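You operate a simulated robot arm through the tools that you are given. There is no shell and no other tool.

You run a simulated two-armed robot. Do the job below in one go: nothing can be reset, and whatever is moved stays where it is left.

## Task
Swap the card in the teal stand for number 5.
Fine: loosen the silver screw first, tighten it after; the old card goes into the rack slot that is empty now.

Only the result counts: the job must be done as asked and must still hold three seconds after the hand-in. Knocking over, shifting, dropping, spilling or breaking anything else fails it.

## Robot
Two 7-joint arms with fingered hands on one trunk that stands fixed in place. Base frame: the origin is at the foot of the trunk, x ahead of it, y to its left, z up; the work surface is at about z = 840. Units: mm, rad, N and s.
The left shoulder is at [70, 142, 1139], the right one opposite. With the tool pointing down near the work surface each hand reaches from about 420 to 800 mm from the base axis, measured 20 degrees to its own side. Payload 3.6 kg a hand.
Tool frame (each hand has its own): the origin (TCP) lies between the finger pads and is the grasp point; the fingertips stand 25 mm ahead of it; z points along the fingers, y is the line along which they close. Largest opening 88 mm; the body of the gripper starts 29 mm behind the TCP. The gripper is a hand of 5 fingers: y runs from the thumb to the fingers, the wrist lies at [-13, -97, -162] in the tool frame, and closing takes about 1.5 s.
Orientation is that of the tool frame in the base frame, as [roll, pitch, yaw] about the fixed x, y, z axes, in that order (R = Rz(yaw) Ry(pitch) Rx(roll)). With the fingers straight down and the wrist toward the robot, the tool's x, y and z point along [0, 1, 0], [1, 0, 0] and [0, 0, -1] of the base frame.

## Interface
- The arms move only by the tool move_arm. It takes "left_deltas", "right_deltas" or both (then of equal length, played together; a hand with none holds still); each is text: rows parted by semicolons, each of 7 numbers parted by spaces: the gripper command, from -1 (shut) to 1 (fully open), values between in proportion, then the shift along the tool's x, y, z in mm, then the turn, a rotation vector about the tool's x, y, z in rad. In form: hand dx dy dz ax ay az; .... A call has 1 to 20 rows; each row shifts and turns the commanded pose from where the row before left it, along the tool's axes as they then stand. Each row takes 0.2 s and may step no farther than 50 mm and 0.15 rad from the row before; otherwise, or with a gripper value out of range, the whole call is refused. A pose out of reach is approached as far as the arm can. The call stops where the force on the tool passes 40 N (or 10 N more than at its start, if that is more) or the arm is blocked; 0.2 s more then pass. The fingers move at their own pace (about 72 mm/s each) and stop on an object; they squeeze with about 22 N. The grip force told is the motor's: it shows also when the fingers shut on nothing. Time passes only in rows, and 0.2 s behind the last, so rows that do not move let the fingers close. It gives the time, the measured TCP pose, the force on the tool (base axes), the opening and the grip force at its end, in the units of the frame above (readings bear some noise), with the torque about the TCP (base axes, N m) and any sound that the robot's microphone picked up.
- Cameras (640 x 400 px; columns grow to the right, rows downward): "scene" is now at [125.4, -46.4, 1374]; the picture's right is [-0.54, -0.84, 0.00], its down [-0.43, 0.28, -0.86] and it looks along [0.72, -0.46, -0.51] (base axes); focal length 249 px, centre (320, 200). "left" rides on the left gripper at [-59, -79, -105] in its tool frame; the picture's right is [-0.73, -0.32, 0.61], its down [0.62, -0.68, 0.38] and it looks along [0.29, 0.66, 0.70] (tool axes); focal length 234 px, centre (320, 200). "right" rides on the right gripper at [59, -79, -105] in its tool frame; the picture's right is [-0.73, 0.32, -0.61], its down [-0.62, -0.68, 0.38] and it looks along [-0.29, 0.66, 0.70] (tool axes); focal length 234 px, centre (320, 200). There is no depth. A picture from a camera that has moved, and an enlarged one, comes with that camera's place and axes in the base frame and with its lens.
- snapshot(camera): a new picture of that camera. No time passes.
- slide_trunk(by): slides the trunk up (or, below 0, down) by that many mm; the arms and the scene camera ride with it, the base frame stays. It gives what a move gives, with no picture.
- preshape(shape, hand): the hand has 5 fingers and takes this shape, open, in about a second: jaw (thumb against the fingers, like two jaws); tri (thumb and two fingers); tip (a fingertip pinch); poke (one finger out to press); point (the index stretched); flat (the hand flat); cup (the hand cupped); fist (a fist). The gripper value then closes the fingers along that shape, each until it touches; the sizes above hold for jaw. It gives what a move gives, with no picture.
- aim_head(pan, tilt): turns the head with the scene camera to pan (to the left, within 1.501 rad either way) and tilt (down, from -0.506 to 1.204), counted from straight ahead of the robot. It gives what a move gives.
- close_up(camera, box): a new picture of the part [left, top, right, bottom] of that camera's present view, enlarged. No time passes.
- sign_off(): hands the job in; it is judged then, once.

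Nothing tells you positions but the pictures and the camera data. Unless the task says otherwise, let go and move clear before handing in.

The tools are called after ">>>" as name(argument=value, ...) on one line, values as JSON. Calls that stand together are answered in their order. move_arm: Moves the arms, as the interface text tells. Its arguments: {"type":"object","properties":{"left_deltas":{"type":"string"},"right_deltas":{"type":"string"}},"required":[]} The other tools are called the same way: slide_trunk (by) slides the trunk up or down; preshape (shape, hand) gives the hand a shape; aim_head (pan, tilt) turns the head that bears the scene camera; snapshot (camera) takes a picture; close_up (camera, box) takes an enlarged picture of a part of a camera's view; sign_off () hands the job in.

At the start:

```text
time_s: 0.0
left_tcp_pos: [464.5, -88.7, 1260.6]
left_ee_rot: [3.141, -0.001, 1.57]
left_wrist_force: [0.3, -0.1, 0.6]
left_wrist_torque: [0.03, 0.0, 0.02]
left_gripper_width: 87.7
left_gripper_force: 0.0
left_shape: jaw
right_tcp_pos: [386.5, -415.2, 1177.9]
right_ee_rot: [3.141, -0.004, 1.571]
right_wrist_force: [-0.2, -0.4, 0.2]
right_wrist_torque: [-0.02, 0.03, 0.02]
right_gripper_width: 87.4
right_gripper_force: 0.0
right_shape: jaw
trunk travel left (down, up): [-675.0, 265.0]
head pan, tilt: [-0.564, 0.539]
```

scene: 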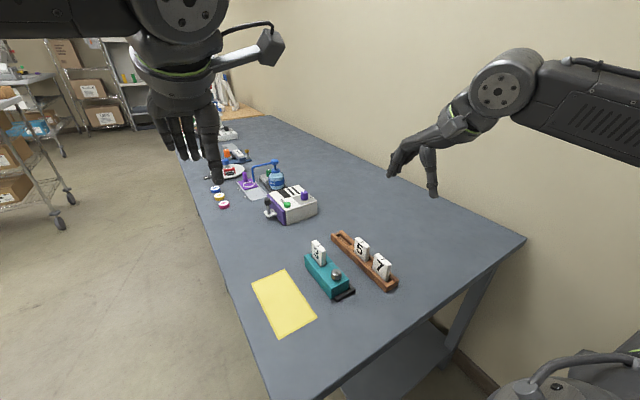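
right: 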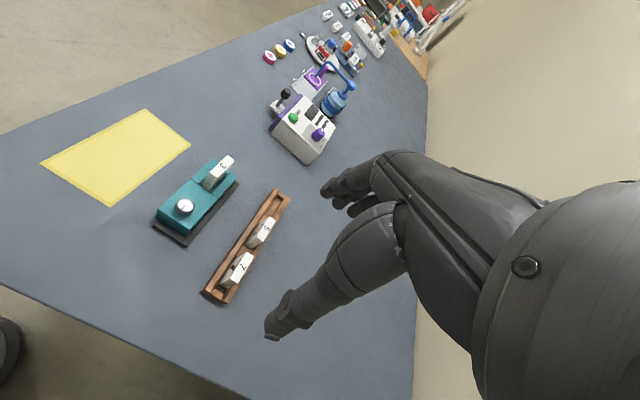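
left: 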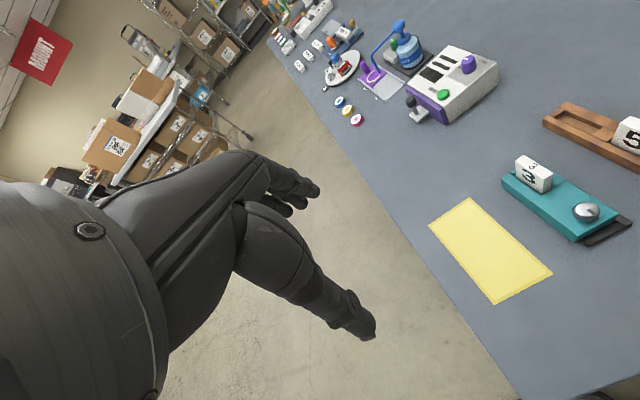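

I see a teal stand with card 3 and a silver screw on top, and a brown rack with cards 5 and 7 and one empty slot. I'll take enlarged pictures first to work out the positions.

>>> close_up(camera="scene", box=[240, 220, 420, 340])

>>> close_up(camera="right", box=[130, 130, 310, 310])

>>> close_up(camera="left", box=[420, 80, 640, 310])

```text
3.33 times, centred on (330, 280) of scene
camera zoom: at [125.4, -46.4, 1374.0], right [-0.54, -0.84, 0.0], down [-0.43, 0.28, -0.86], along [0.72, -0.46, -0.51], focal length 829 px, centre (287, -67)
```

zoom: 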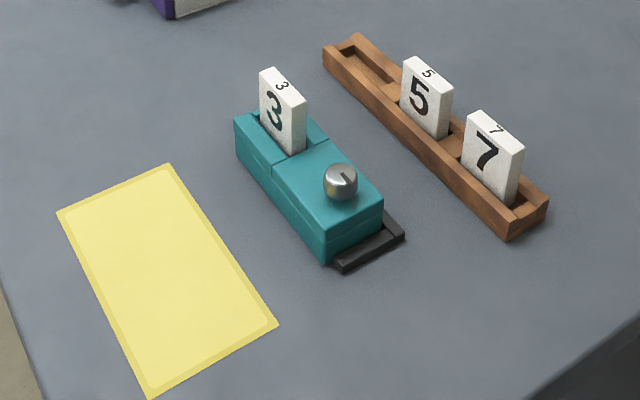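

```text
2.22 times, centred on (220, 220) of right
camera zoom: at [309.8, -356.6, 1281.1], right [0.32, -0.73, 0.61], down [-0.68, -0.62, -0.38], along [0.66, -0.29, -0.7], focal length 520 px, centre (542, 156)
```

zoom: 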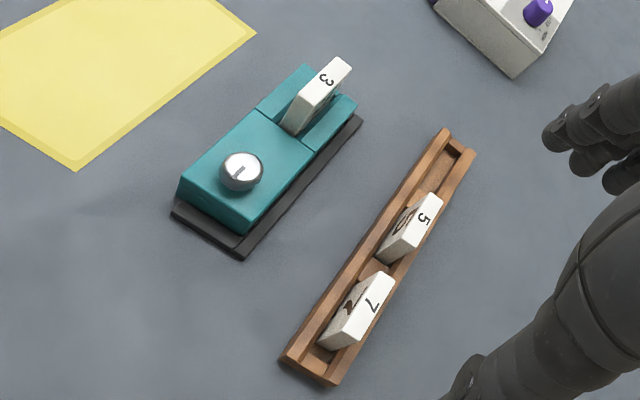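

```text
1.74 times, centred on (530, 195) of left
camera zoom: at [385.5, -146.7, 1364.9], right [-0.32, -0.73, -0.61], down [-0.68, 0.62, -0.38], along [0.66, 0.29, -0.7], focal length 407 px, centre (-45, 209)
```

zoom: 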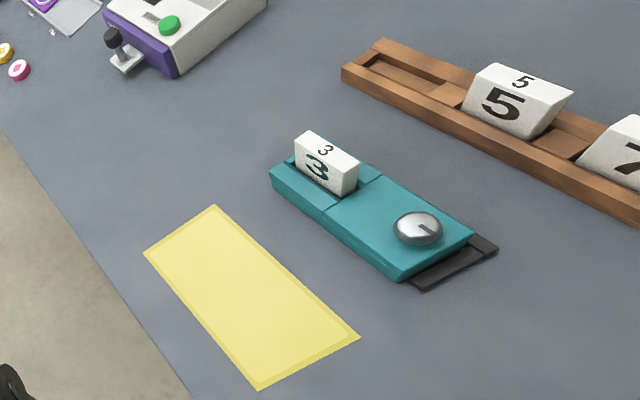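

The stand looks to be around (475, -315) and the rack runs along x at about y = -430. I'll zoom in harder to read the card slots and the screw.

>>> close_up(camera="scene", box=[295, 230, 360, 305])

>>> close_up(camera="scene", box=[325, 225, 405, 295])

>>> close_up(camera="right", box=[145, 145, 245, 250])

>>> close_up(camera="right", box=[195, 180, 300, 310])

>>> close_up(camera="left", box=[490, 140, 640, 250])

```text
5.33 times, centred on (328, 268) of scene
camera zoom: at [125.4, -46.4, 1374.0], right [-0.54, -0.84, 0.0], down [-0.43, 0.28, -0.86], along [0.72, -0.46, -0.51], focal length 1326 px, centre (280, -160)
```

zoom: 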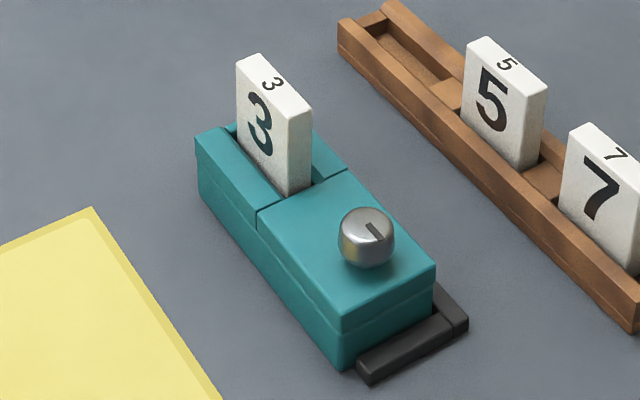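

```text
5.71 times, centred on (365, 260) of scene
camera zoom: at [125.4, -46.4, 1374.0], right [-0.54, -0.84, 0.0], down [-0.43, 0.28, -0.86], along [0.72, -0.46, -0.51], focal length 1421 px, centre (63, -143)
```

zoom: 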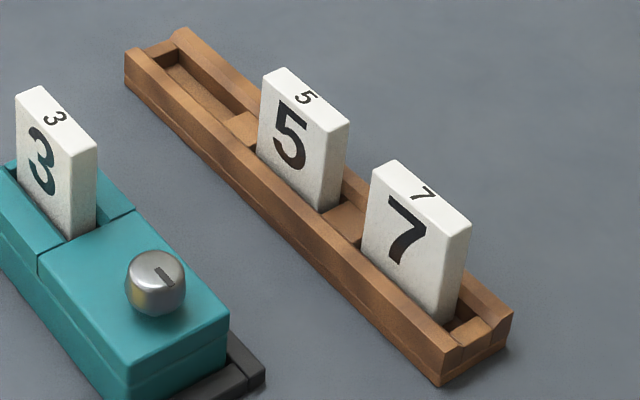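

```text
3.81 times, centred on (195, 198) of right
camera zoom: at [309.8, -356.6, 1281.1], right [0.32, -0.73, 0.61], down [-0.68, -0.62, -0.38], along [0.66, -0.29, -0.7], focal length 892 px, centre (796, 210)
```

zoom: 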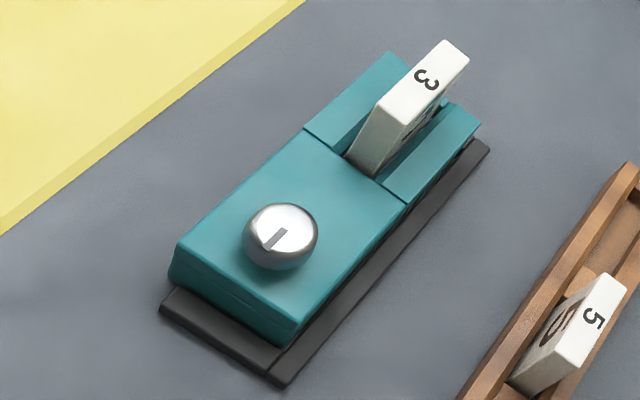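

```text
3.08 times, centred on (248, 245) of right
camera zoom: at [309.8, -356.6, 1281.1], right [0.32, -0.73, 0.61], down [-0.68, -0.62, -0.38], along [0.66, -0.29, -0.7], focal length 720 px, centre (543, 62)
```

zoom: 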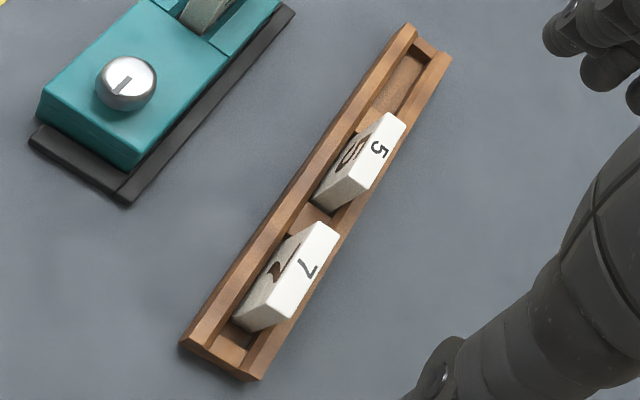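

```text
3.64 times, centred on (565, 195) of left
camera zoom: at [385.5, -146.7, 1364.9], right [-0.32, -0.73, -0.61], down [-0.68, 0.62, -0.38], along [0.66, 0.29, -0.7], focal length 852 px, centre (-571, 218)
```

zoom: 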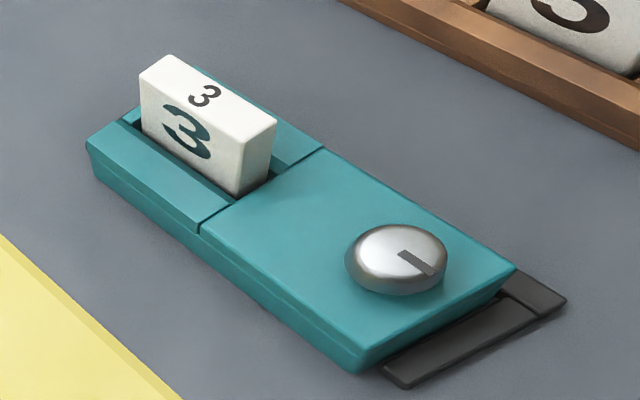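

The screw knob is near (475, -316), its top at about z 897. Card 3 is centred near (558, -316) with its top at 926. Card 5 is near (521, -440) and the empty slot near (601, -440). I'll bring the right hand above the screw and look again.

>>> move_arm(right_deltas="1 12.3 11 22.2 0 0 0; 1 12.3 11 22.2 0 0 0; 1 12.3 11 22.2 0 0 0; 1 12.3 11 22.2 0 0 0; 1 12.3 11 22.2 0 0 0; 1 12.3 11 22.2 0 0 0; 1 12.3 11 22.2 0 0 0; 1 12.3 11 22.2 0 0 0; 1 0 0 0 0 0 0")

>>> snapshot(camera="scene")

>>> snapshot(camera="right")

```text
time_s: 2.0
left_tcp_pos: [464.3, -88.3, 1261.1]
left_ee_rot: [-3.141, 0.001, 1.569]
left_wrist_force: [0.5, 0.1, -0.3]
left_wrist_torque: [0.01, -0.01, -0.02]
left_gripper_width: 87.7
left_gripper_force: 0.0
left_shape: jaw
right_tcp_pos: [475.4, -317.4, 1001.1]
right_ee_rot: [3.141, -0.002, 1.571]
right_wrist_force: [-0.1, -0.3, -0.1]
right_wrist_torque: [0.0, -0.01, -0.01]
right_gripper_width: 87.9
right_gripper_force: 0.1
right_shape: jaw
trunk travel left (down, up): [-675.0, 265.0]
head pan, tilt: [-0.564, 0.539]
```

```text
taken
camera scene: at [124.9, -46.7, 1374.1], right [-0.54, -0.84, 0.0], down [-0.43, 0.28, -0.86], along [0.72, -0.46, -0.51], focal length 249 px, centre (320, 200)
```

scene: 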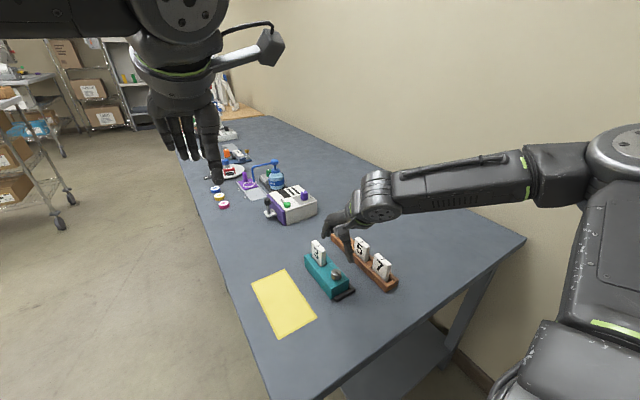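

```text
taken
camera right: at [397.6, -259.0, 1104.5], right [0.32, -0.73, 0.61], down [-0.68, -0.62, -0.38], along [0.66, -0.29, -0.7], focal length 234 px, centre (320, 200)
```

right: 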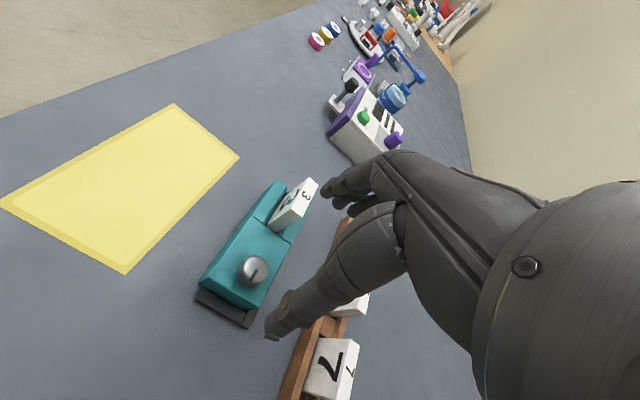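

The hand is now above the screw at z = 1001. I'll zoom in to refine the screw and card positions from this closer viewpoint.

>>> close_up(camera="right", box=[190, 170, 340, 335])

>>> close_up(camera="scene", box=[290, 170, 410, 300])

>>> close_up(camera="right", box=[225, 245, 285, 295])

```text
2.42 times, centred on (265, 252) of right
camera zoom: at [397.6, -259.0, 1104.5], right [0.32, -0.73, 0.61], down [-0.68, -0.62, -0.38], along [0.66, -0.29, -0.7], focal length 568 px, centre (453, 73)
```

zoom: 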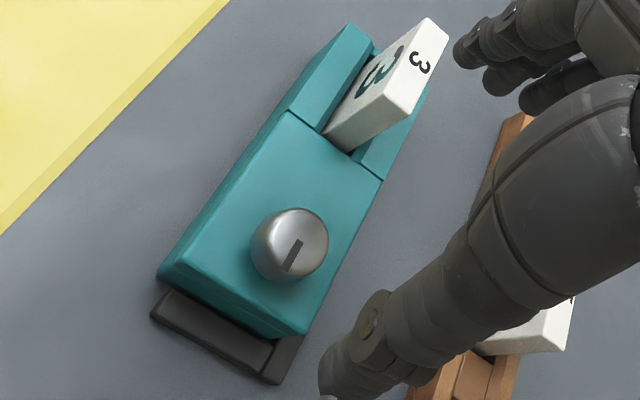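

```text
3.08 times, centred on (350, 235) of scene
camera zoom: at [124.9, -46.7, 1374.1], right [-0.54, -0.84, 0.0], down [-0.43, 0.28, -0.86], along [0.72, -0.46, -0.51], focal length 765 px, centre (228, 92)
```

zoom: 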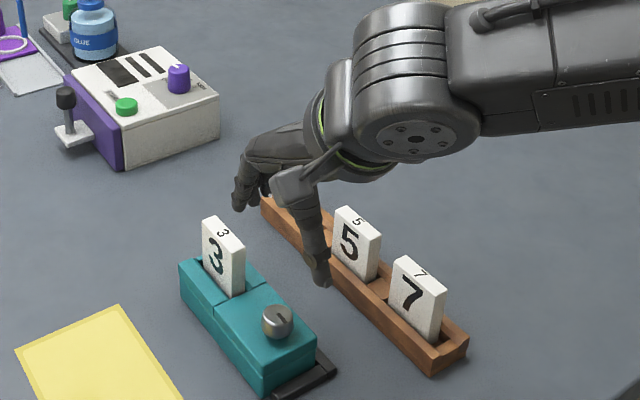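

```text
8.00 times, centred on (255, 270) of right
camera zoom: at [397.6, -259.0, 1104.5], right [0.32, -0.73, 0.61], down [-0.68, -0.62, -0.38], along [0.66, -0.29, -0.7], focal length 1873 px, centre (840, -360)
```

zoom: 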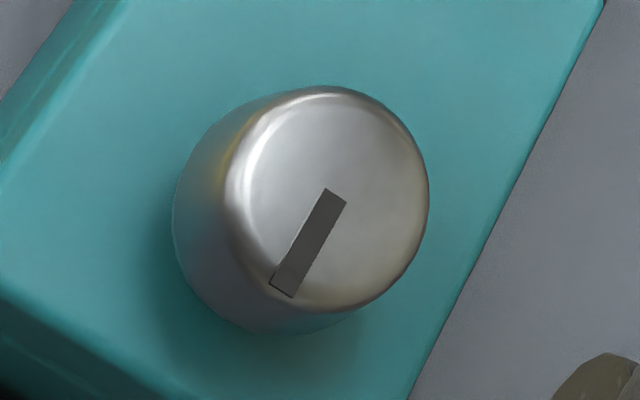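

The knob centre comes out at about (475.5, -317), so the hand is well placed. Before lowering, I'll check how the fingers are arranged.

>>> close_up(camera="scene", box=[325, 200, 385, 265])

>>> close_up(camera="right", box=[255, 140, 455, 345])

>>> close_up(camera="left", box=[430, 20, 640, 260])

```text
6.15 times, centred on (355, 232) of scene
camera zoom: at [124.9, -46.7, 1374.1], right [-0.54, -0.84, 0.0], down [-0.43, 0.28, -0.86], along [0.72, -0.46, -0.51], focal length 1530 px, centre (105, 0)
```

zoom: 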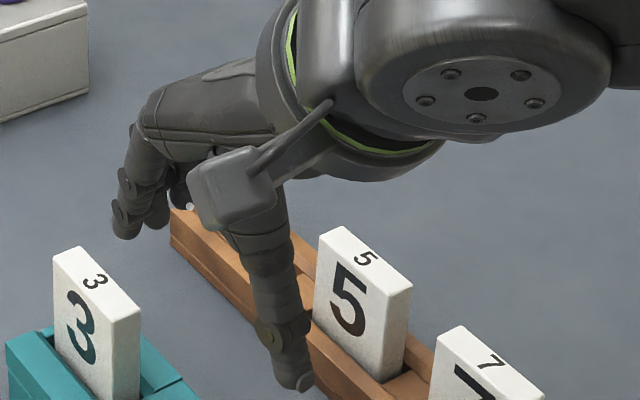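

```text
1.95 times, centred on (355, 242) of right
camera zoom: at [397.6, -259.0, 1104.5], right [0.32, -0.73, 0.61], down [-0.68, -0.62, -0.38], along [0.66, -0.29, -0.7], focal length 457 px, centre (252, 117)
```

zoom: 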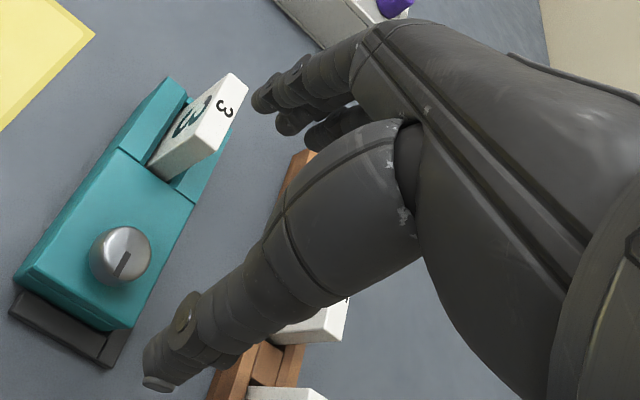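

```text
1.67 times, centred on (535, 140) of left
camera zoom: at [384.9, -146.9, 1365.1], right [-0.32, -0.73, -0.61], down [-0.68, 0.62, -0.38], along [0.66, 0.29, -0.7], focal length 390 px, centre (-38, 300)
```

zoom: 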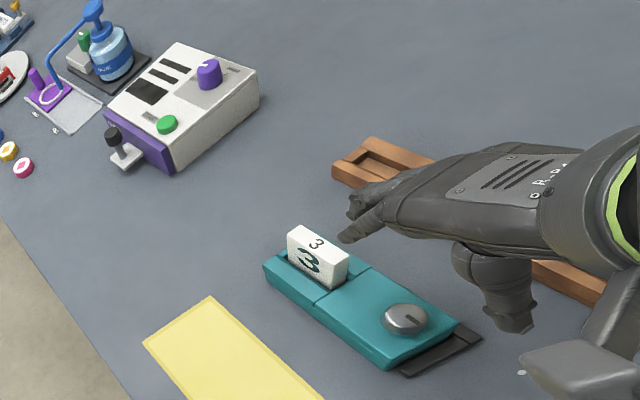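

The thumb opposes a row of fingers, with the index and middle fingers nearest the TCP line. I'll part-close the hand up here, clear of everything, to see where the fingertips go.

>>> move_arm(right_deltas="-0.4 0 0 0 0 0 0; -0.4 0 0 0 0 0 0; -0.4 0 0 0 0 0 0; -0.4 0 0 0 0 0 0; -0.4 0 0 0 0 0 0")

>>> close_up(camera="scene", box=[325, 200, 385, 265])

>>> close_up(camera="right", box=[195, 140, 395, 345])

>>> close_up(camera="left", box=[530, 90, 640, 230])

```text
time_s: 3.2
left_tcp_pos: [465.0, -88.1, 1260.1]
left_ee_rot: [3.141, -0.001, 1.571]
left_wrist_force: [0.3, 0.0, 0.0]
left_wrist_torque: [0.01, 0.0, -0.03]
left_gripper_width: 87.7
left_gripper_force: 0.0
left_shape: jaw
right_tcp_pos: [475.7, -316.9, 1001.5]
right_ee_rot: [3.141, -0.002, 1.572]
right_wrist_force: [0.1, -0.1, 0.0]
right_wrist_torque: [0.01, -0.01, 0.0]
right_gripper_width: 26.6
right_gripper_force: 0.1
right_shape: jaw
trunk travel left (down, up): [-675.0, 265.0]
head pan, tilt: [-0.564, 0.539]
```

```text
6.15 times, centred on (355, 232) of scene
camera zoom: at [125.4, -46.5, 1374.0], right [-0.54, -0.84, 0.0], down [-0.43, 0.28, -0.86], along [0.72, -0.46, -0.51], focal length 1530 px, centre (105, 0)
```

zoom: 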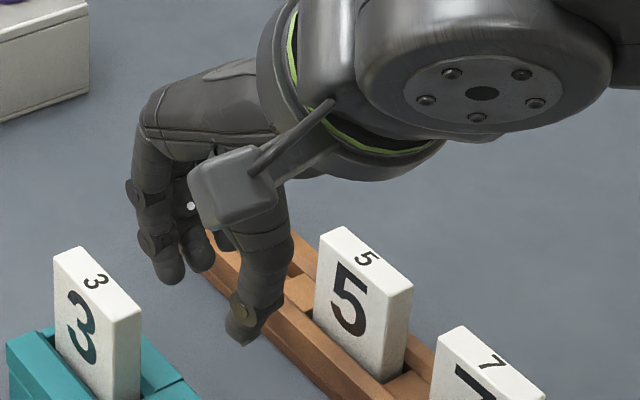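

```text
1.95 times, centred on (295, 242) of right
camera zoom: at [397.9, -259.0, 1104.5], right [0.32, -0.73, 0.61], down [-0.68, -0.62, -0.38], along [0.66, -0.29, -0.7], focal length 457 px, centre (369, 117)
```

zoom: 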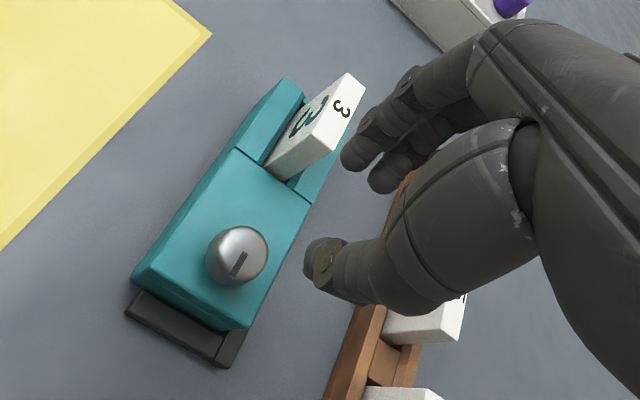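

```text
2.86 times, centred on (585, 160) of left
camera zoom: at [385.5, -146.7, 1364.9], right [-0.32, -0.73, -0.61], down [-0.68, 0.62, -0.38], along [0.66, 0.29, -0.7], focal length 669 px, centre (-437, 314)
```

zoom: 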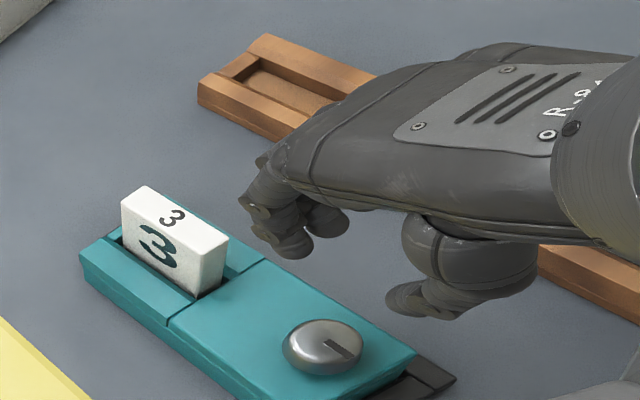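

The fingertips end 23–30 mm below the TCP. I need surer heights before touching anything, so I'll raise the trunk to give the scene camera a vertical baseline and then come back down.

>>> slide_trunk(by=240)

>>> snapshot(camera="scene")

```text
time_s: 5.7
left_tcp_pos: [465.5, -88.3, 1499.8]
left_ee_rot: [3.141, 0.0, 1.57]
left_wrist_force: [0.4, 0.2, -0.8]
left_wrist_torque: [0.01, 0.03, 0.01]
left_gripper_width: 87.8
left_gripper_force: 0.0
left_shape: jaw
right_tcp_pos: [475.7, -317.7, 1240.7]
right_ee_rot: [3.141, -0.002, 1.57]
right_wrist_force: [-0.5, 0.2, 0.0]
right_wrist_torque: [-0.01, -0.01, -0.02]
right_gripper_width: 26.7
right_gripper_force: 0.1
right_shape: jaw
trunk travel left (down, up): [-915.0, 25.0]
head pan, tilt: [-0.564, 0.539]
```

```text
taken
camera scene: at [125.5, -46.5, 1614.0], right [-0.54, -0.84, 0.0], down [-0.43, 0.28, -0.86], along [0.72, -0.46, -0.51], focal length 249 px, centre (320, 200)
```

scene: 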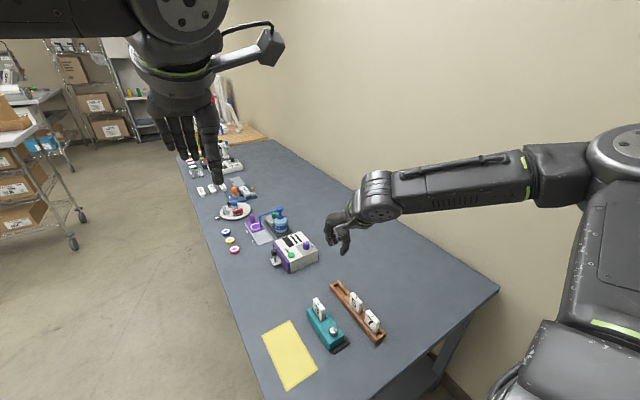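

>>> close_up(camera="scene", box=[300, 290, 350, 355])

>>> close_up(camera="scene", box=[325, 275, 390, 345])

>>> close_up(camera="scene", box=[305, 290, 335, 325])

>>> close_up(camera="scene", box=[325, 275, 365, 315])

```text
6.15 times, centred on (325, 322) of scene
camera zoom: at [125.5, -46.5, 1614.0], right [-0.54, -0.84, 0.0], down [-0.43, 0.28, -0.86], along [0.72, -0.46, -0.51], focal length 1530 px, centre (289, -554)
```

zoom: 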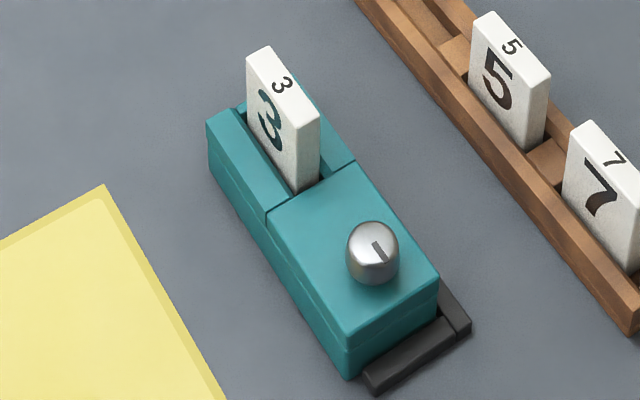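

```text
5.71 times, centred on (358, 310) of scene
camera zoom: at [125.5, -46.5, 1614.0], right [-0.54, -0.84, 0.0], down [-0.43, 0.28, -0.86], along [0.72, -0.46, -0.51], focal length 1421 px, centre (106, -429)
```

zoom: 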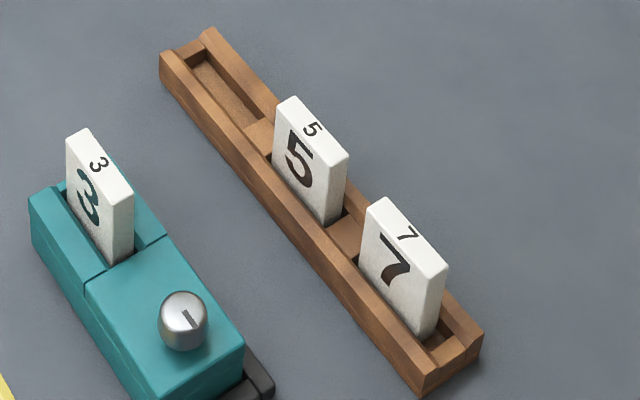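

```text
11.43 times, centred on (320, 308) of scene
camera zoom: at [125.5, -46.5, 1614.0], right [-0.54, -0.84, 0.0], down [-0.43, 0.28, -0.86], along [0.72, -0.46, -0.51], focal length 2842 px, centre (320, -1029)
```

zoom: 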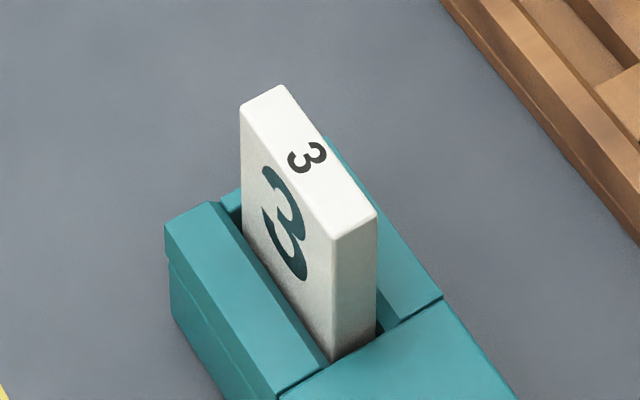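

```text
10.00 times, centred on (345, 295) of scene
camera zoom: at [125.5, -46.5, 1614.0], right [-0.54, -0.84, 0.0], down [-0.43, 0.28, -0.86], along [0.72, -0.46, -0.51], focal length 2486 px, centre (70, -750)
```

zoom: 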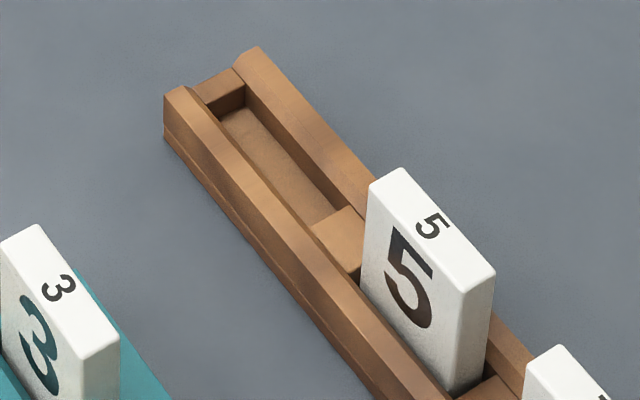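

I have the high views. I'll lift the right hand so it doesn't block the view, slide back down, and take the same high-zoom views from the lower position.

>>> move_arm(right_deltas="0 0 0 -30 0 0 0; 0 0 0 -30 0 0 0; 0 0 0 -30 0 0 0; 0 0 0 -30 0 0 0; 0 0 0 -30 0 0 0; 0 0 0 0 0 0 0")

>>> close_up(camera="scene", box=[310, 315, 350, 355])

>>> close_up(camera="scene", box=[345, 285, 390, 345])

>>> slide_trunk(by=-240)

>>> snapshot(camera="scene")

```text
time_s: 7.1
left_tcp_pos: [465.6, -88.8, 1500.1]
left_ee_rot: [-3.141, 0.0, 1.57]
left_wrist_force: [-0.3, 0.0, -0.6]
left_wrist_torque: [0.0, 0.01, -0.01]
left_gripper_width: 87.8
left_gripper_force: 0.1
left_shape: jaw
right_tcp_pos: [477.0, -316.3, 1392.3]
right_ee_rot: [3.141, -0.003, 1.571]
right_wrist_force: [0.8, -0.2, -0.2]
right_wrist_torque: [0.01, 0.02, 0.03]
right_gripper_width: 43.2
right_gripper_force: 0.0
right_shape: jaw
trunk travel left (down, up): [-915.0, 25.0]
head pan, tilt: [-0.564, 0.539]
```

```text
10.00 times, centred on (330, 335) of scene
camera zoom: at [125.7, -46.5, 1614.0], right [-0.54, -0.84, 0.0], down [-0.43, 0.28, -0.86], along [0.72, -0.46, -0.51], focal length 2486 px, centre (220, -1150)
```

zoom: 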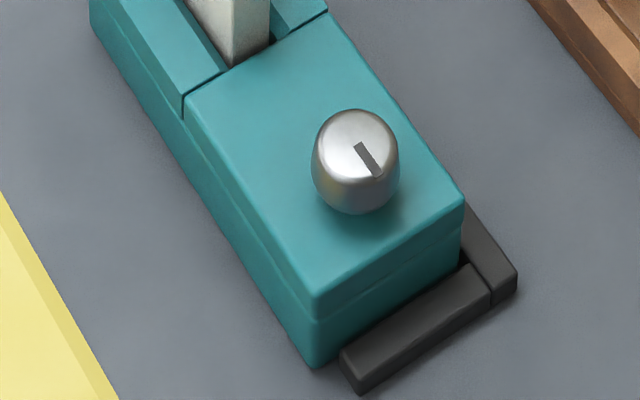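

```text
6.67 times, centred on (368, 315) of scene
camera zoom: at [125.7, -46.5, 1614.0], right [-0.54, -0.84, 0.0], down [-0.43, 0.28, -0.86], along [0.72, -0.46, -0.51], focal length 1658 px, centre (3, -567)
```

zoom: 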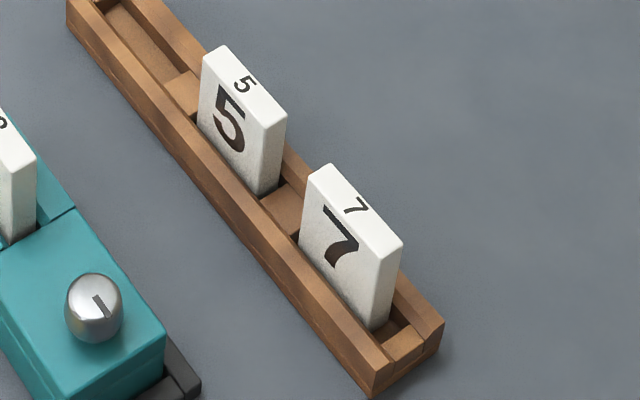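

```text
time_s: 9.6
left_tcp_pos: [464.3, -89.5, 1260.2]
left_ee_rot: [-3.14, 0.0, 1.57]
left_wrist_force: [-0.1, -0.2, 0.1]
left_wrist_torque: [0.01, 0.01, 0.02]
left_gripper_width: 88.0
left_gripper_force: 0.1
left_shape: jaw
right_tcp_pos: [475.9, -315.5, 1151.9]
right_ee_rot: [3.141, -0.001, 1.57]
right_wrist_force: [-0.7, 0.2, 0.1]
right_wrist_torque: [0.01, 0.0, 0.01]
right_gripper_width: 43.8
right_gripper_force: 0.1
right_shape: jaw
trunk travel left (down, up): [-675.0, 265.0]
head pan, tilt: [-0.564, 0.539]
```

```text
taken
camera scene: at [125.4, -46.4, 1374.0], right [-0.54, -0.84, 0.0], down [-0.43, 0.28, -0.86], along [0.72, -0.46, -0.51], focal length 249 px, centre (320, 200)
```

scene: 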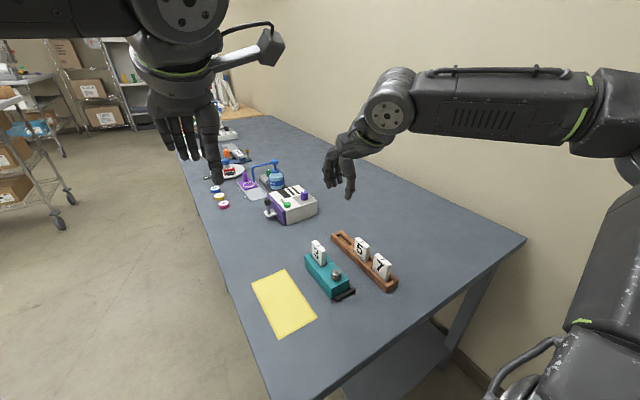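

>>> close_up(camera="scene", box=[300, 235, 330, 270])

>>> close_up(camera="scene", box=[320, 260, 360, 305])

>>> close_up(camera="scene", box=[325, 225, 375, 270])

>>> close_up(camera="scene", box=[355, 240, 400, 295])

```text
11.43 times, centred on (315, 252) of scene
camera zoom: at [125.4, -46.4, 1374.0], right [-0.54, -0.84, 0.0], down [-0.43, 0.28, -0.86], along [0.72, -0.46, -0.51], focal length 2842 px, centre (377, -400)
```

zoom: 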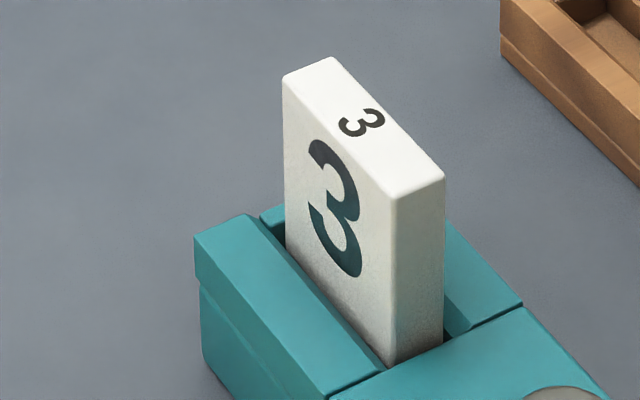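

```text
8.89 times, centred on (340, 282) of scene
camera zoom: at [125.4, -46.4, 1374.0], right [-0.54, -0.84, 0.0], down [-0.43, 0.28, -0.86], along [0.72, -0.46, -0.51], focal length 2210 px, centre (142, -533)
```

zoom: 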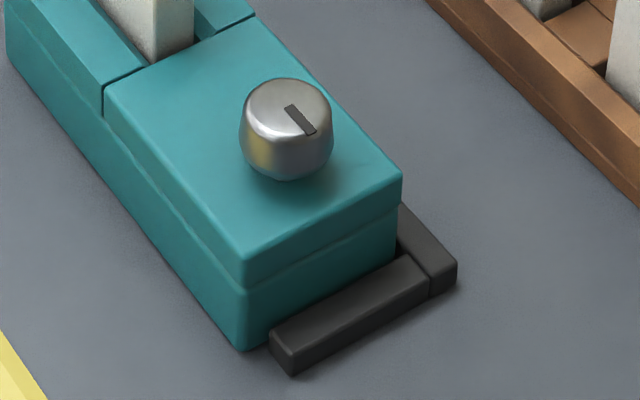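

```text
8.89 times, centred on (350, 248) of scene
camera zoom: at [125.4, -46.4, 1374.0], right [-0.54, -0.84, 0.0], down [-0.43, 0.28, -0.86], along [0.72, -0.46, -0.51], focal length 2210 px, centre (53, -222)
```

zoom: 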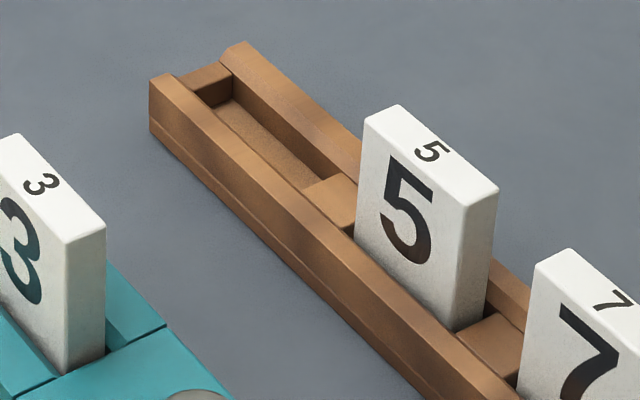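

```text
7.27 times, centred on (378, 268) of scene
camera zoom: at [125.4, -46.4, 1374.0], right [-0.54, -0.84, 0.0], down [-0.43, 0.28, -0.86], along [0.72, -0.46, -0.51], focal length 1808 px, centre (-98, -291)
```

zoom: 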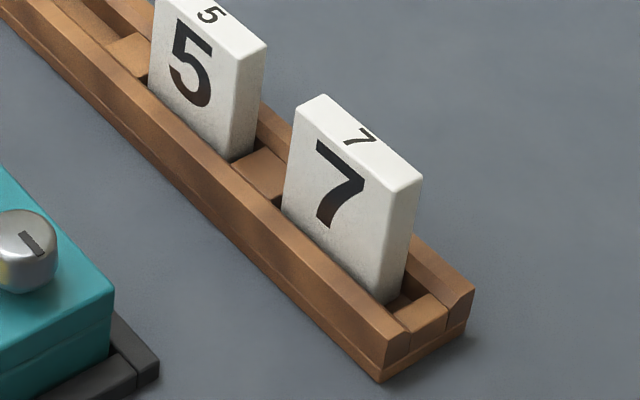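

Refined estimates: knob at (472, -316) with its top at z ≈ 906, stand top at z ≈ 880, card 3 at (554, -315.5) with its top at 928, card 5 at (520.6, -441.4) with its top at 908, and the empty slot near (600.5, -442). Next I'll move the left arm aside, turn the right hand back about 0.9 rad, and lower it to just above the knob.

>>> move_arm(left_deltas="1 30 0 -10 0 0 0; 1 30 0 -10 0 0 0; 1 30 0 -10 0 0 0; 1 30 0 -10 0 0 0; 1 30 0 -10 0 0 0; 1 30 0 -10 0 0 0; 1 0 0 0 0 0 0; 1 0 0 0 0 0 0", right_deltas="0.36 1 -3.5 0 0 0 0; 0.36 0 0 32 0 0 0.15; 0.36 0 0 32 0 0 0.15; 0.36 0 0 32 0 0 0.15; 0.36 0 0 32 0 0 0.15; 0.36 0 0 32 0 0 0.15; 0.36 0 0 32 0 0 0.15; 0.36 0 0 0 0 0 0")

>>> snapshot(camera="scene")

>>> snapshot(camera="right")

```text
time_s: 11.4
left_tcp_pos: [463.2, 92.6, 1321.8]
left_ee_rot: [-3.141, 0.002, 1.571]
left_wrist_force: [-0.5, 0.3, -0.6]
left_wrist_torque: [-0.01, -0.01, -0.03]
left_gripper_width: 87.8
left_gripper_force: 0.0
left_shape: jaw
right_tcp_pos: [471.6, -315.4, 960.1]
right_ee_rot: [3.142, 0.0, 0.669]
right_wrist_force: [0.1, 0.7, 0.3]
right_wrist_torque: [-0.02, 0.03, 0.02]
right_gripper_width: 59.5
right_gripper_force: 0.0
right_shape: jaw
trunk travel left (down, up): [-675.0, 265.0]
head pan, tilt: [-0.564, 0.539]
```

```text
taken
camera scene: at [124.7, -46.4, 1374.1], right [-0.54, -0.84, 0.0], down [-0.43, 0.28, -0.86], along [0.72, -0.46, -0.51], focal length 249 px, centre (320, 200)
```

scene: 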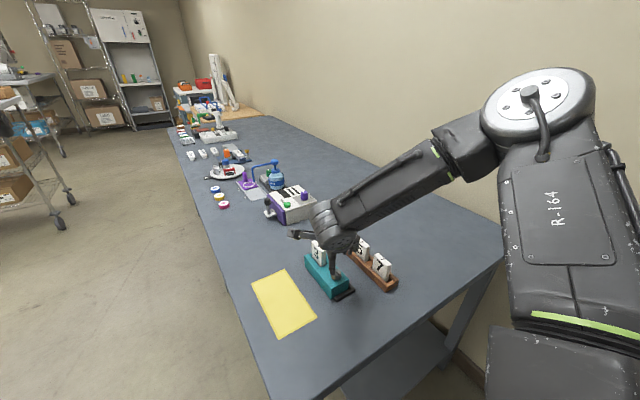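

```text
taken
camera right: at [470.5, -218.1, 1063.8], right [-0.37, -0.7, 0.61], down [-0.91, 0.15, -0.38], along [0.18, -0.69, -0.7], focal length 234 px, centre (320, 200)
```

right: 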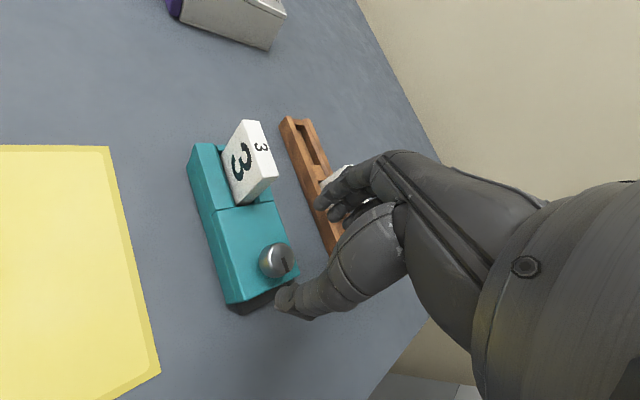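

The hand is over the knob at z = 960, turned back, and nothing has been touched. I'll take a close look before going lower.

>>> close_up(camera="scene", box=[290, 195, 390, 300])

>>> close_up(camera="right", box=[180, 110, 380, 330])

```text
3.81 times, centred on (340, 248) of scene
camera zoom: at [124.7, -46.4, 1374.1], right [-0.54, -0.84, 0.0], down [-0.43, 0.28, -0.86], along [0.72, -0.46, -0.51], focal length 947 px, centre (244, 19)
```

zoom: 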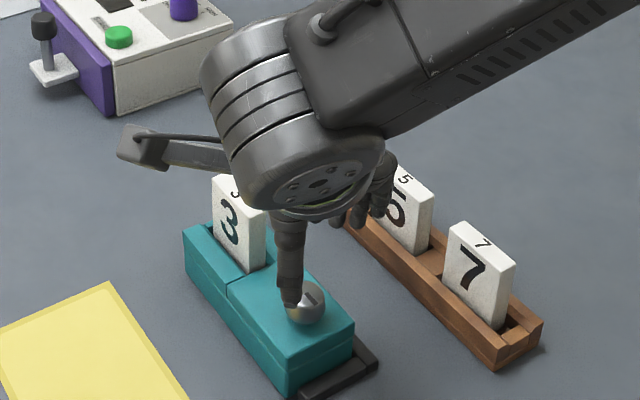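

```text
1.82 times, centred on (280, 220) of right
camera zoom: at [470.5, -218.1, 1063.8], right [-0.37, -0.7, 0.61], down [-0.91, 0.15, -0.38], along [0.18, -0.69, -0.7], focal length 426 px, centre (393, 164)
```

zoom: 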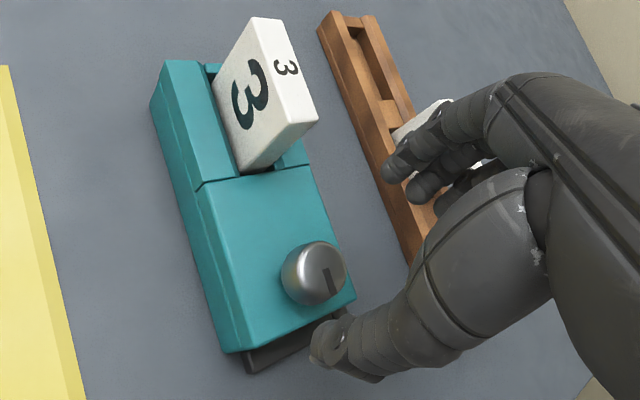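

The wrist camera puts the knob at (473, -315.5) and the TCP is at (471.6, -315.4), so the alignment is good. I'll lower to z ≈ 925 and check.

>>> move_arm(right_deltas="0.36 0.5 0.4 12 0 0 0; 0.36 0 0 12 0 0 0; 0.36 0 0 11 0 0 0; 0.36 0 0 0 0 0 0")

>>> close_up(camera="scene", box=[295, 235, 365, 305])

>>> close_up(camera="right", box=[180, 170, 380, 390])

```text
time_s: 12.4
left_tcp_pos: [464.2, 91.8, 1321.5]
left_ee_rot: [3.139, 0.0, 1.572]
left_wrist_force: [0.2, -0.4, -0.1]
left_wrist_torque: [0.0, 0.02, -0.01]
left_gripper_width: 87.6
left_gripper_force: 0.1
left_shape: jaw
right_tcp_pos: [472.6, -314.1, 924.4]
right_ee_rot: [-3.141, -0.001, 0.672]
right_wrist_force: [-0.4, -0.9, 0.2]
right_wrist_torque: [0.02, -0.02, 0.02]
right_gripper_width: 59.5
right_gripper_force: 0.0
right_shape: jaw
trunk travel left (down, up): [-675.0, 265.0]
head pan, tilt: [-0.564, 0.539]
```

```text
5.71 times, centred on (330, 270) of scene
camera zoom: at [125.5, -46.3, 1374.0], right [-0.54, -0.84, 0.0], down [-0.43, 0.28, -0.86], along [0.72, -0.46, -0.51], focal length 1421 px, centre (263, -200)
```

zoom: 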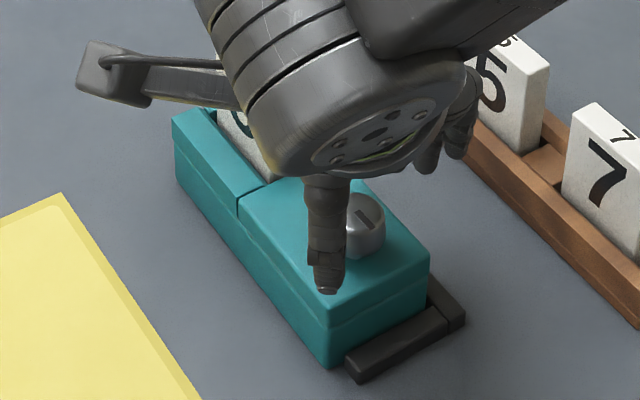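

```text
1.82 times, centred on (280, 280) of right
camera zoom: at [471.7, -217.0, 1028.0], right [-0.37, -0.71, 0.61], down [-0.91, 0.15, -0.38], along [0.18, -0.69, -0.7], focal length 426 px, centre (393, 54)
```

zoom: 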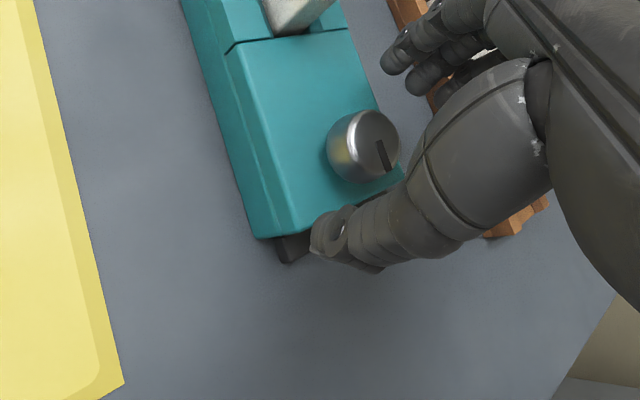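

The thumb and fingers straddle the knob, and the knob centre is within about 1 mm of the TCP. I'll lower to z ≈ 912 and close gently on the knob.

>>> move_arm(right_deltas="0.36 0 0 6 0 0 0; 0.36 0 0 6 0 0 0; 0.36 0 0 0 0 0 0")

>>> close_up(camera="scene", box=[295, 235, 365, 305])

>>> move_arm(right_deltas="0 0 0 0 0 0 0; -0.4 0 0 0 0 0 0; -0.4 0 0 0 0 0 0; -0.7 0 0 0 0 0 0; -1 0 0 0 0 0 0; -1 0 0 0 0 0 0; -1 0 0 0 0 0 0; -1 0 0 0 0 0 0")

>>> close_up(camera="scene", box=[295, 235, 365, 305])

>>> close_up(camera="right", box=[180, 170, 380, 390])

```text
time_s: 13.2
left_tcp_pos: [464.0, 92.2, 1321.5]
left_ee_rot: [3.141, 0.001, 1.572]
left_wrist_force: [-0.4, 0.2, -0.1]
left_wrist_torque: [0.01, 0.01, 0.0]
left_gripper_width: 87.7
left_gripper_force: 0.0
left_shape: jaw
right_tcp_pos: [473.0, -313.8, 913.7]
right_ee_rot: [-3.139, 0.0, 0.673]
right_wrist_force: [0.4, -0.6, 0.2]
right_wrist_torque: [0.0, 0.0, -0.03]
right_gripper_width: 59.3
right_gripper_force: 0.0
right_shape: jaw
trunk travel left (down, up): [-675.0, 265.0]
head pan, tilt: [-0.564, 0.539]
```

```text
5.71 times, centred on (330, 270) of scene
camera zoom: at [125.3, -46.3, 1374.0], right [-0.54, -0.84, 0.0], down [-0.43, 0.28, -0.86], along [0.72, -0.46, -0.51], focal length 1421 px, centre (263, -200)
```

zoom: 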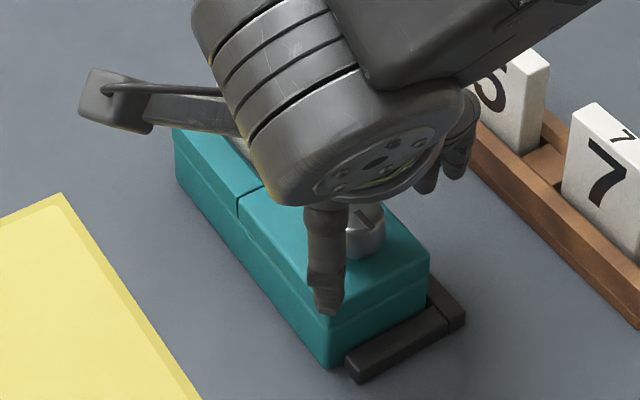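

```text
time_s: 15.0
left_tcp_pos: [464.6, 92.3, 1320.6]
left_ee_rot: [-3.142, -0.001, 1.57]
left_wrist_force: [0.3, -0.7, 0.5]
left_wrist_torque: [0.02, 0.0, 0.03]
left_gripper_width: 87.7
left_gripper_force: 0.1
left_shape: jaw
right_tcp_pos: [473.2, -314.3, 911.9]
right_ee_rot: [-3.14, 0.0, 0.673]
right_wrist_force: [-0.9, 1.5, 0.1]
right_wrist_torque: [-0.02, 0.01, -0.02]
right_gripper_width: 19.0
right_gripper_force: 22.0
right_shape: jaw
trunk travel left (down, up): [-675.0, 265.0]
head pan, tilt: [-0.564, 0.539]
```

```text
5.71 times, centred on (330, 270) of scene
camera zoom: at [125.5, -46.3, 1374.0], right [-0.54, -0.84, 0.0], down [-0.43, 0.28, -0.86], along [0.72, -0.46, -0.51], focal length 1421 px, centre (263, -200)
```

zoom: 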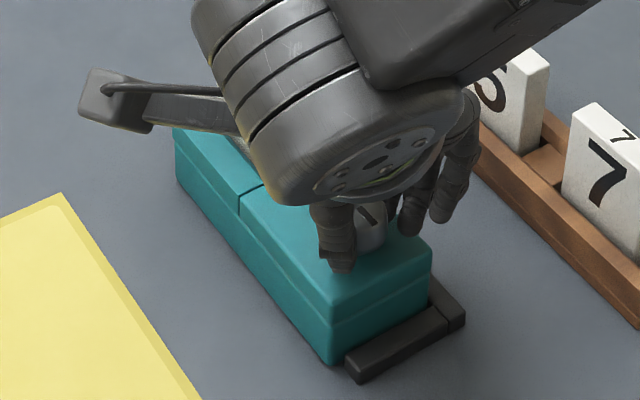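

```text
1.82 times, centred on (280, 280) of right
camera zoom: at [471.7, -217.0, 1015.8], right [-0.37, -0.71, 0.61], down [-0.91, 0.15, -0.38], along [0.18, -0.69, -0.7], focal length 426 px, centre (393, 54)
```

zoom: 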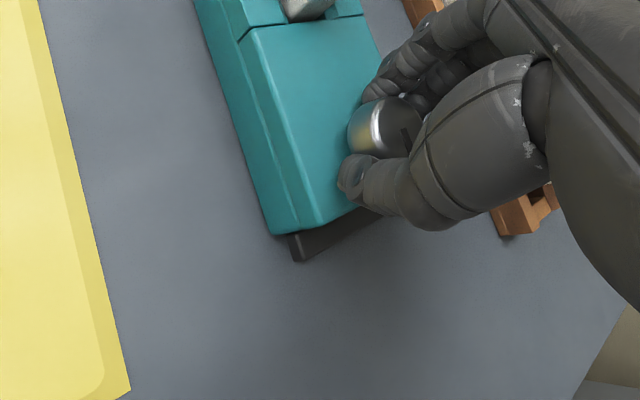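

The knob is gripped at width 19 mm and 22 N. I'll start loosening by turning counter-clockwise seen from above, in small steps, watching the torque and sound.

>>> move_arm(right_deltas="-1 0 0 0 0 0 -0.08; -1 0 0 0 0 0 -0.08; -1 0 0 0 0 0 -0.08; -1 0 0 0 0 0 -0.08; -1 0 0 0 0 0 -0.08; -1 0 0 0 0 0 0")

>>> close_up(camera="scene", box=[295, 235, 365, 305])

>>> close_up(camera="right", box=[180, 170, 380, 390])

```text
time_s: 16.4
left_tcp_pos: [465.0, 92.6, 1320.4]
left_ee_rot: [3.14, 0.0, 1.572]
left_wrist_force: [0.7, 0.5, 0.0]
left_wrist_torque: [-0.01, 0.03, -0.02]
left_gripper_width: 87.9
left_gripper_force: 0.1
left_shape: jaw
right_tcp_pos: [473.3, -314.3, 913.3]
right_ee_rot: [-3.14, -0.001, 1.072]
right_wrist_force: [-0.7, 0.1, -0.1]
right_wrist_torque: [-0.02, 0.04, -0.02]
right_gripper_width: 19.1
right_gripper_force: 21.7
right_shape: jaw
trunk travel left (down, up): [-675.0, 265.0]
head pan, tilt: [-0.564, 0.539]
```

```text
5.71 times, centred on (330, 270) of scene
camera zoom: at [125.6, -46.3, 1374.0], right [-0.54, -0.84, 0.0], down [-0.43, 0.28, -0.86], along [0.72, -0.46, -0.51], focal length 1421 px, centre (263, -200)
```

zoom: 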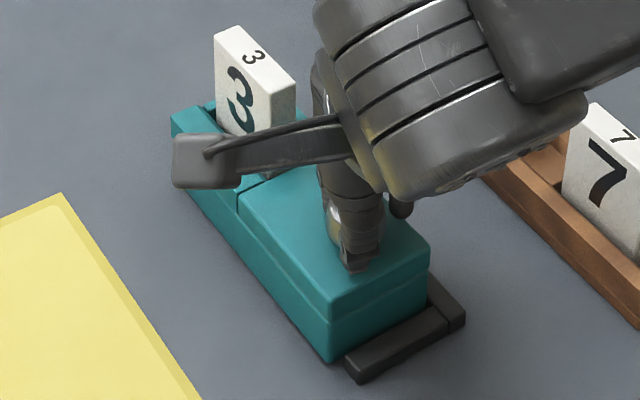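

```text
1.82 times, centred on (280, 280) of right
camera zoom: at [433.9, -225.6, 1016.7], right [-0.06, -0.79, 0.61], down [-0.9, -0.22, -0.38], along [0.44, -0.57, -0.7], focal length 426 px, centre (393, 54)
```

zoom: 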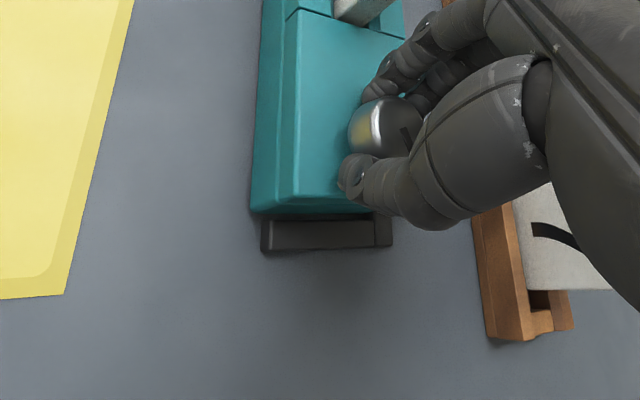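

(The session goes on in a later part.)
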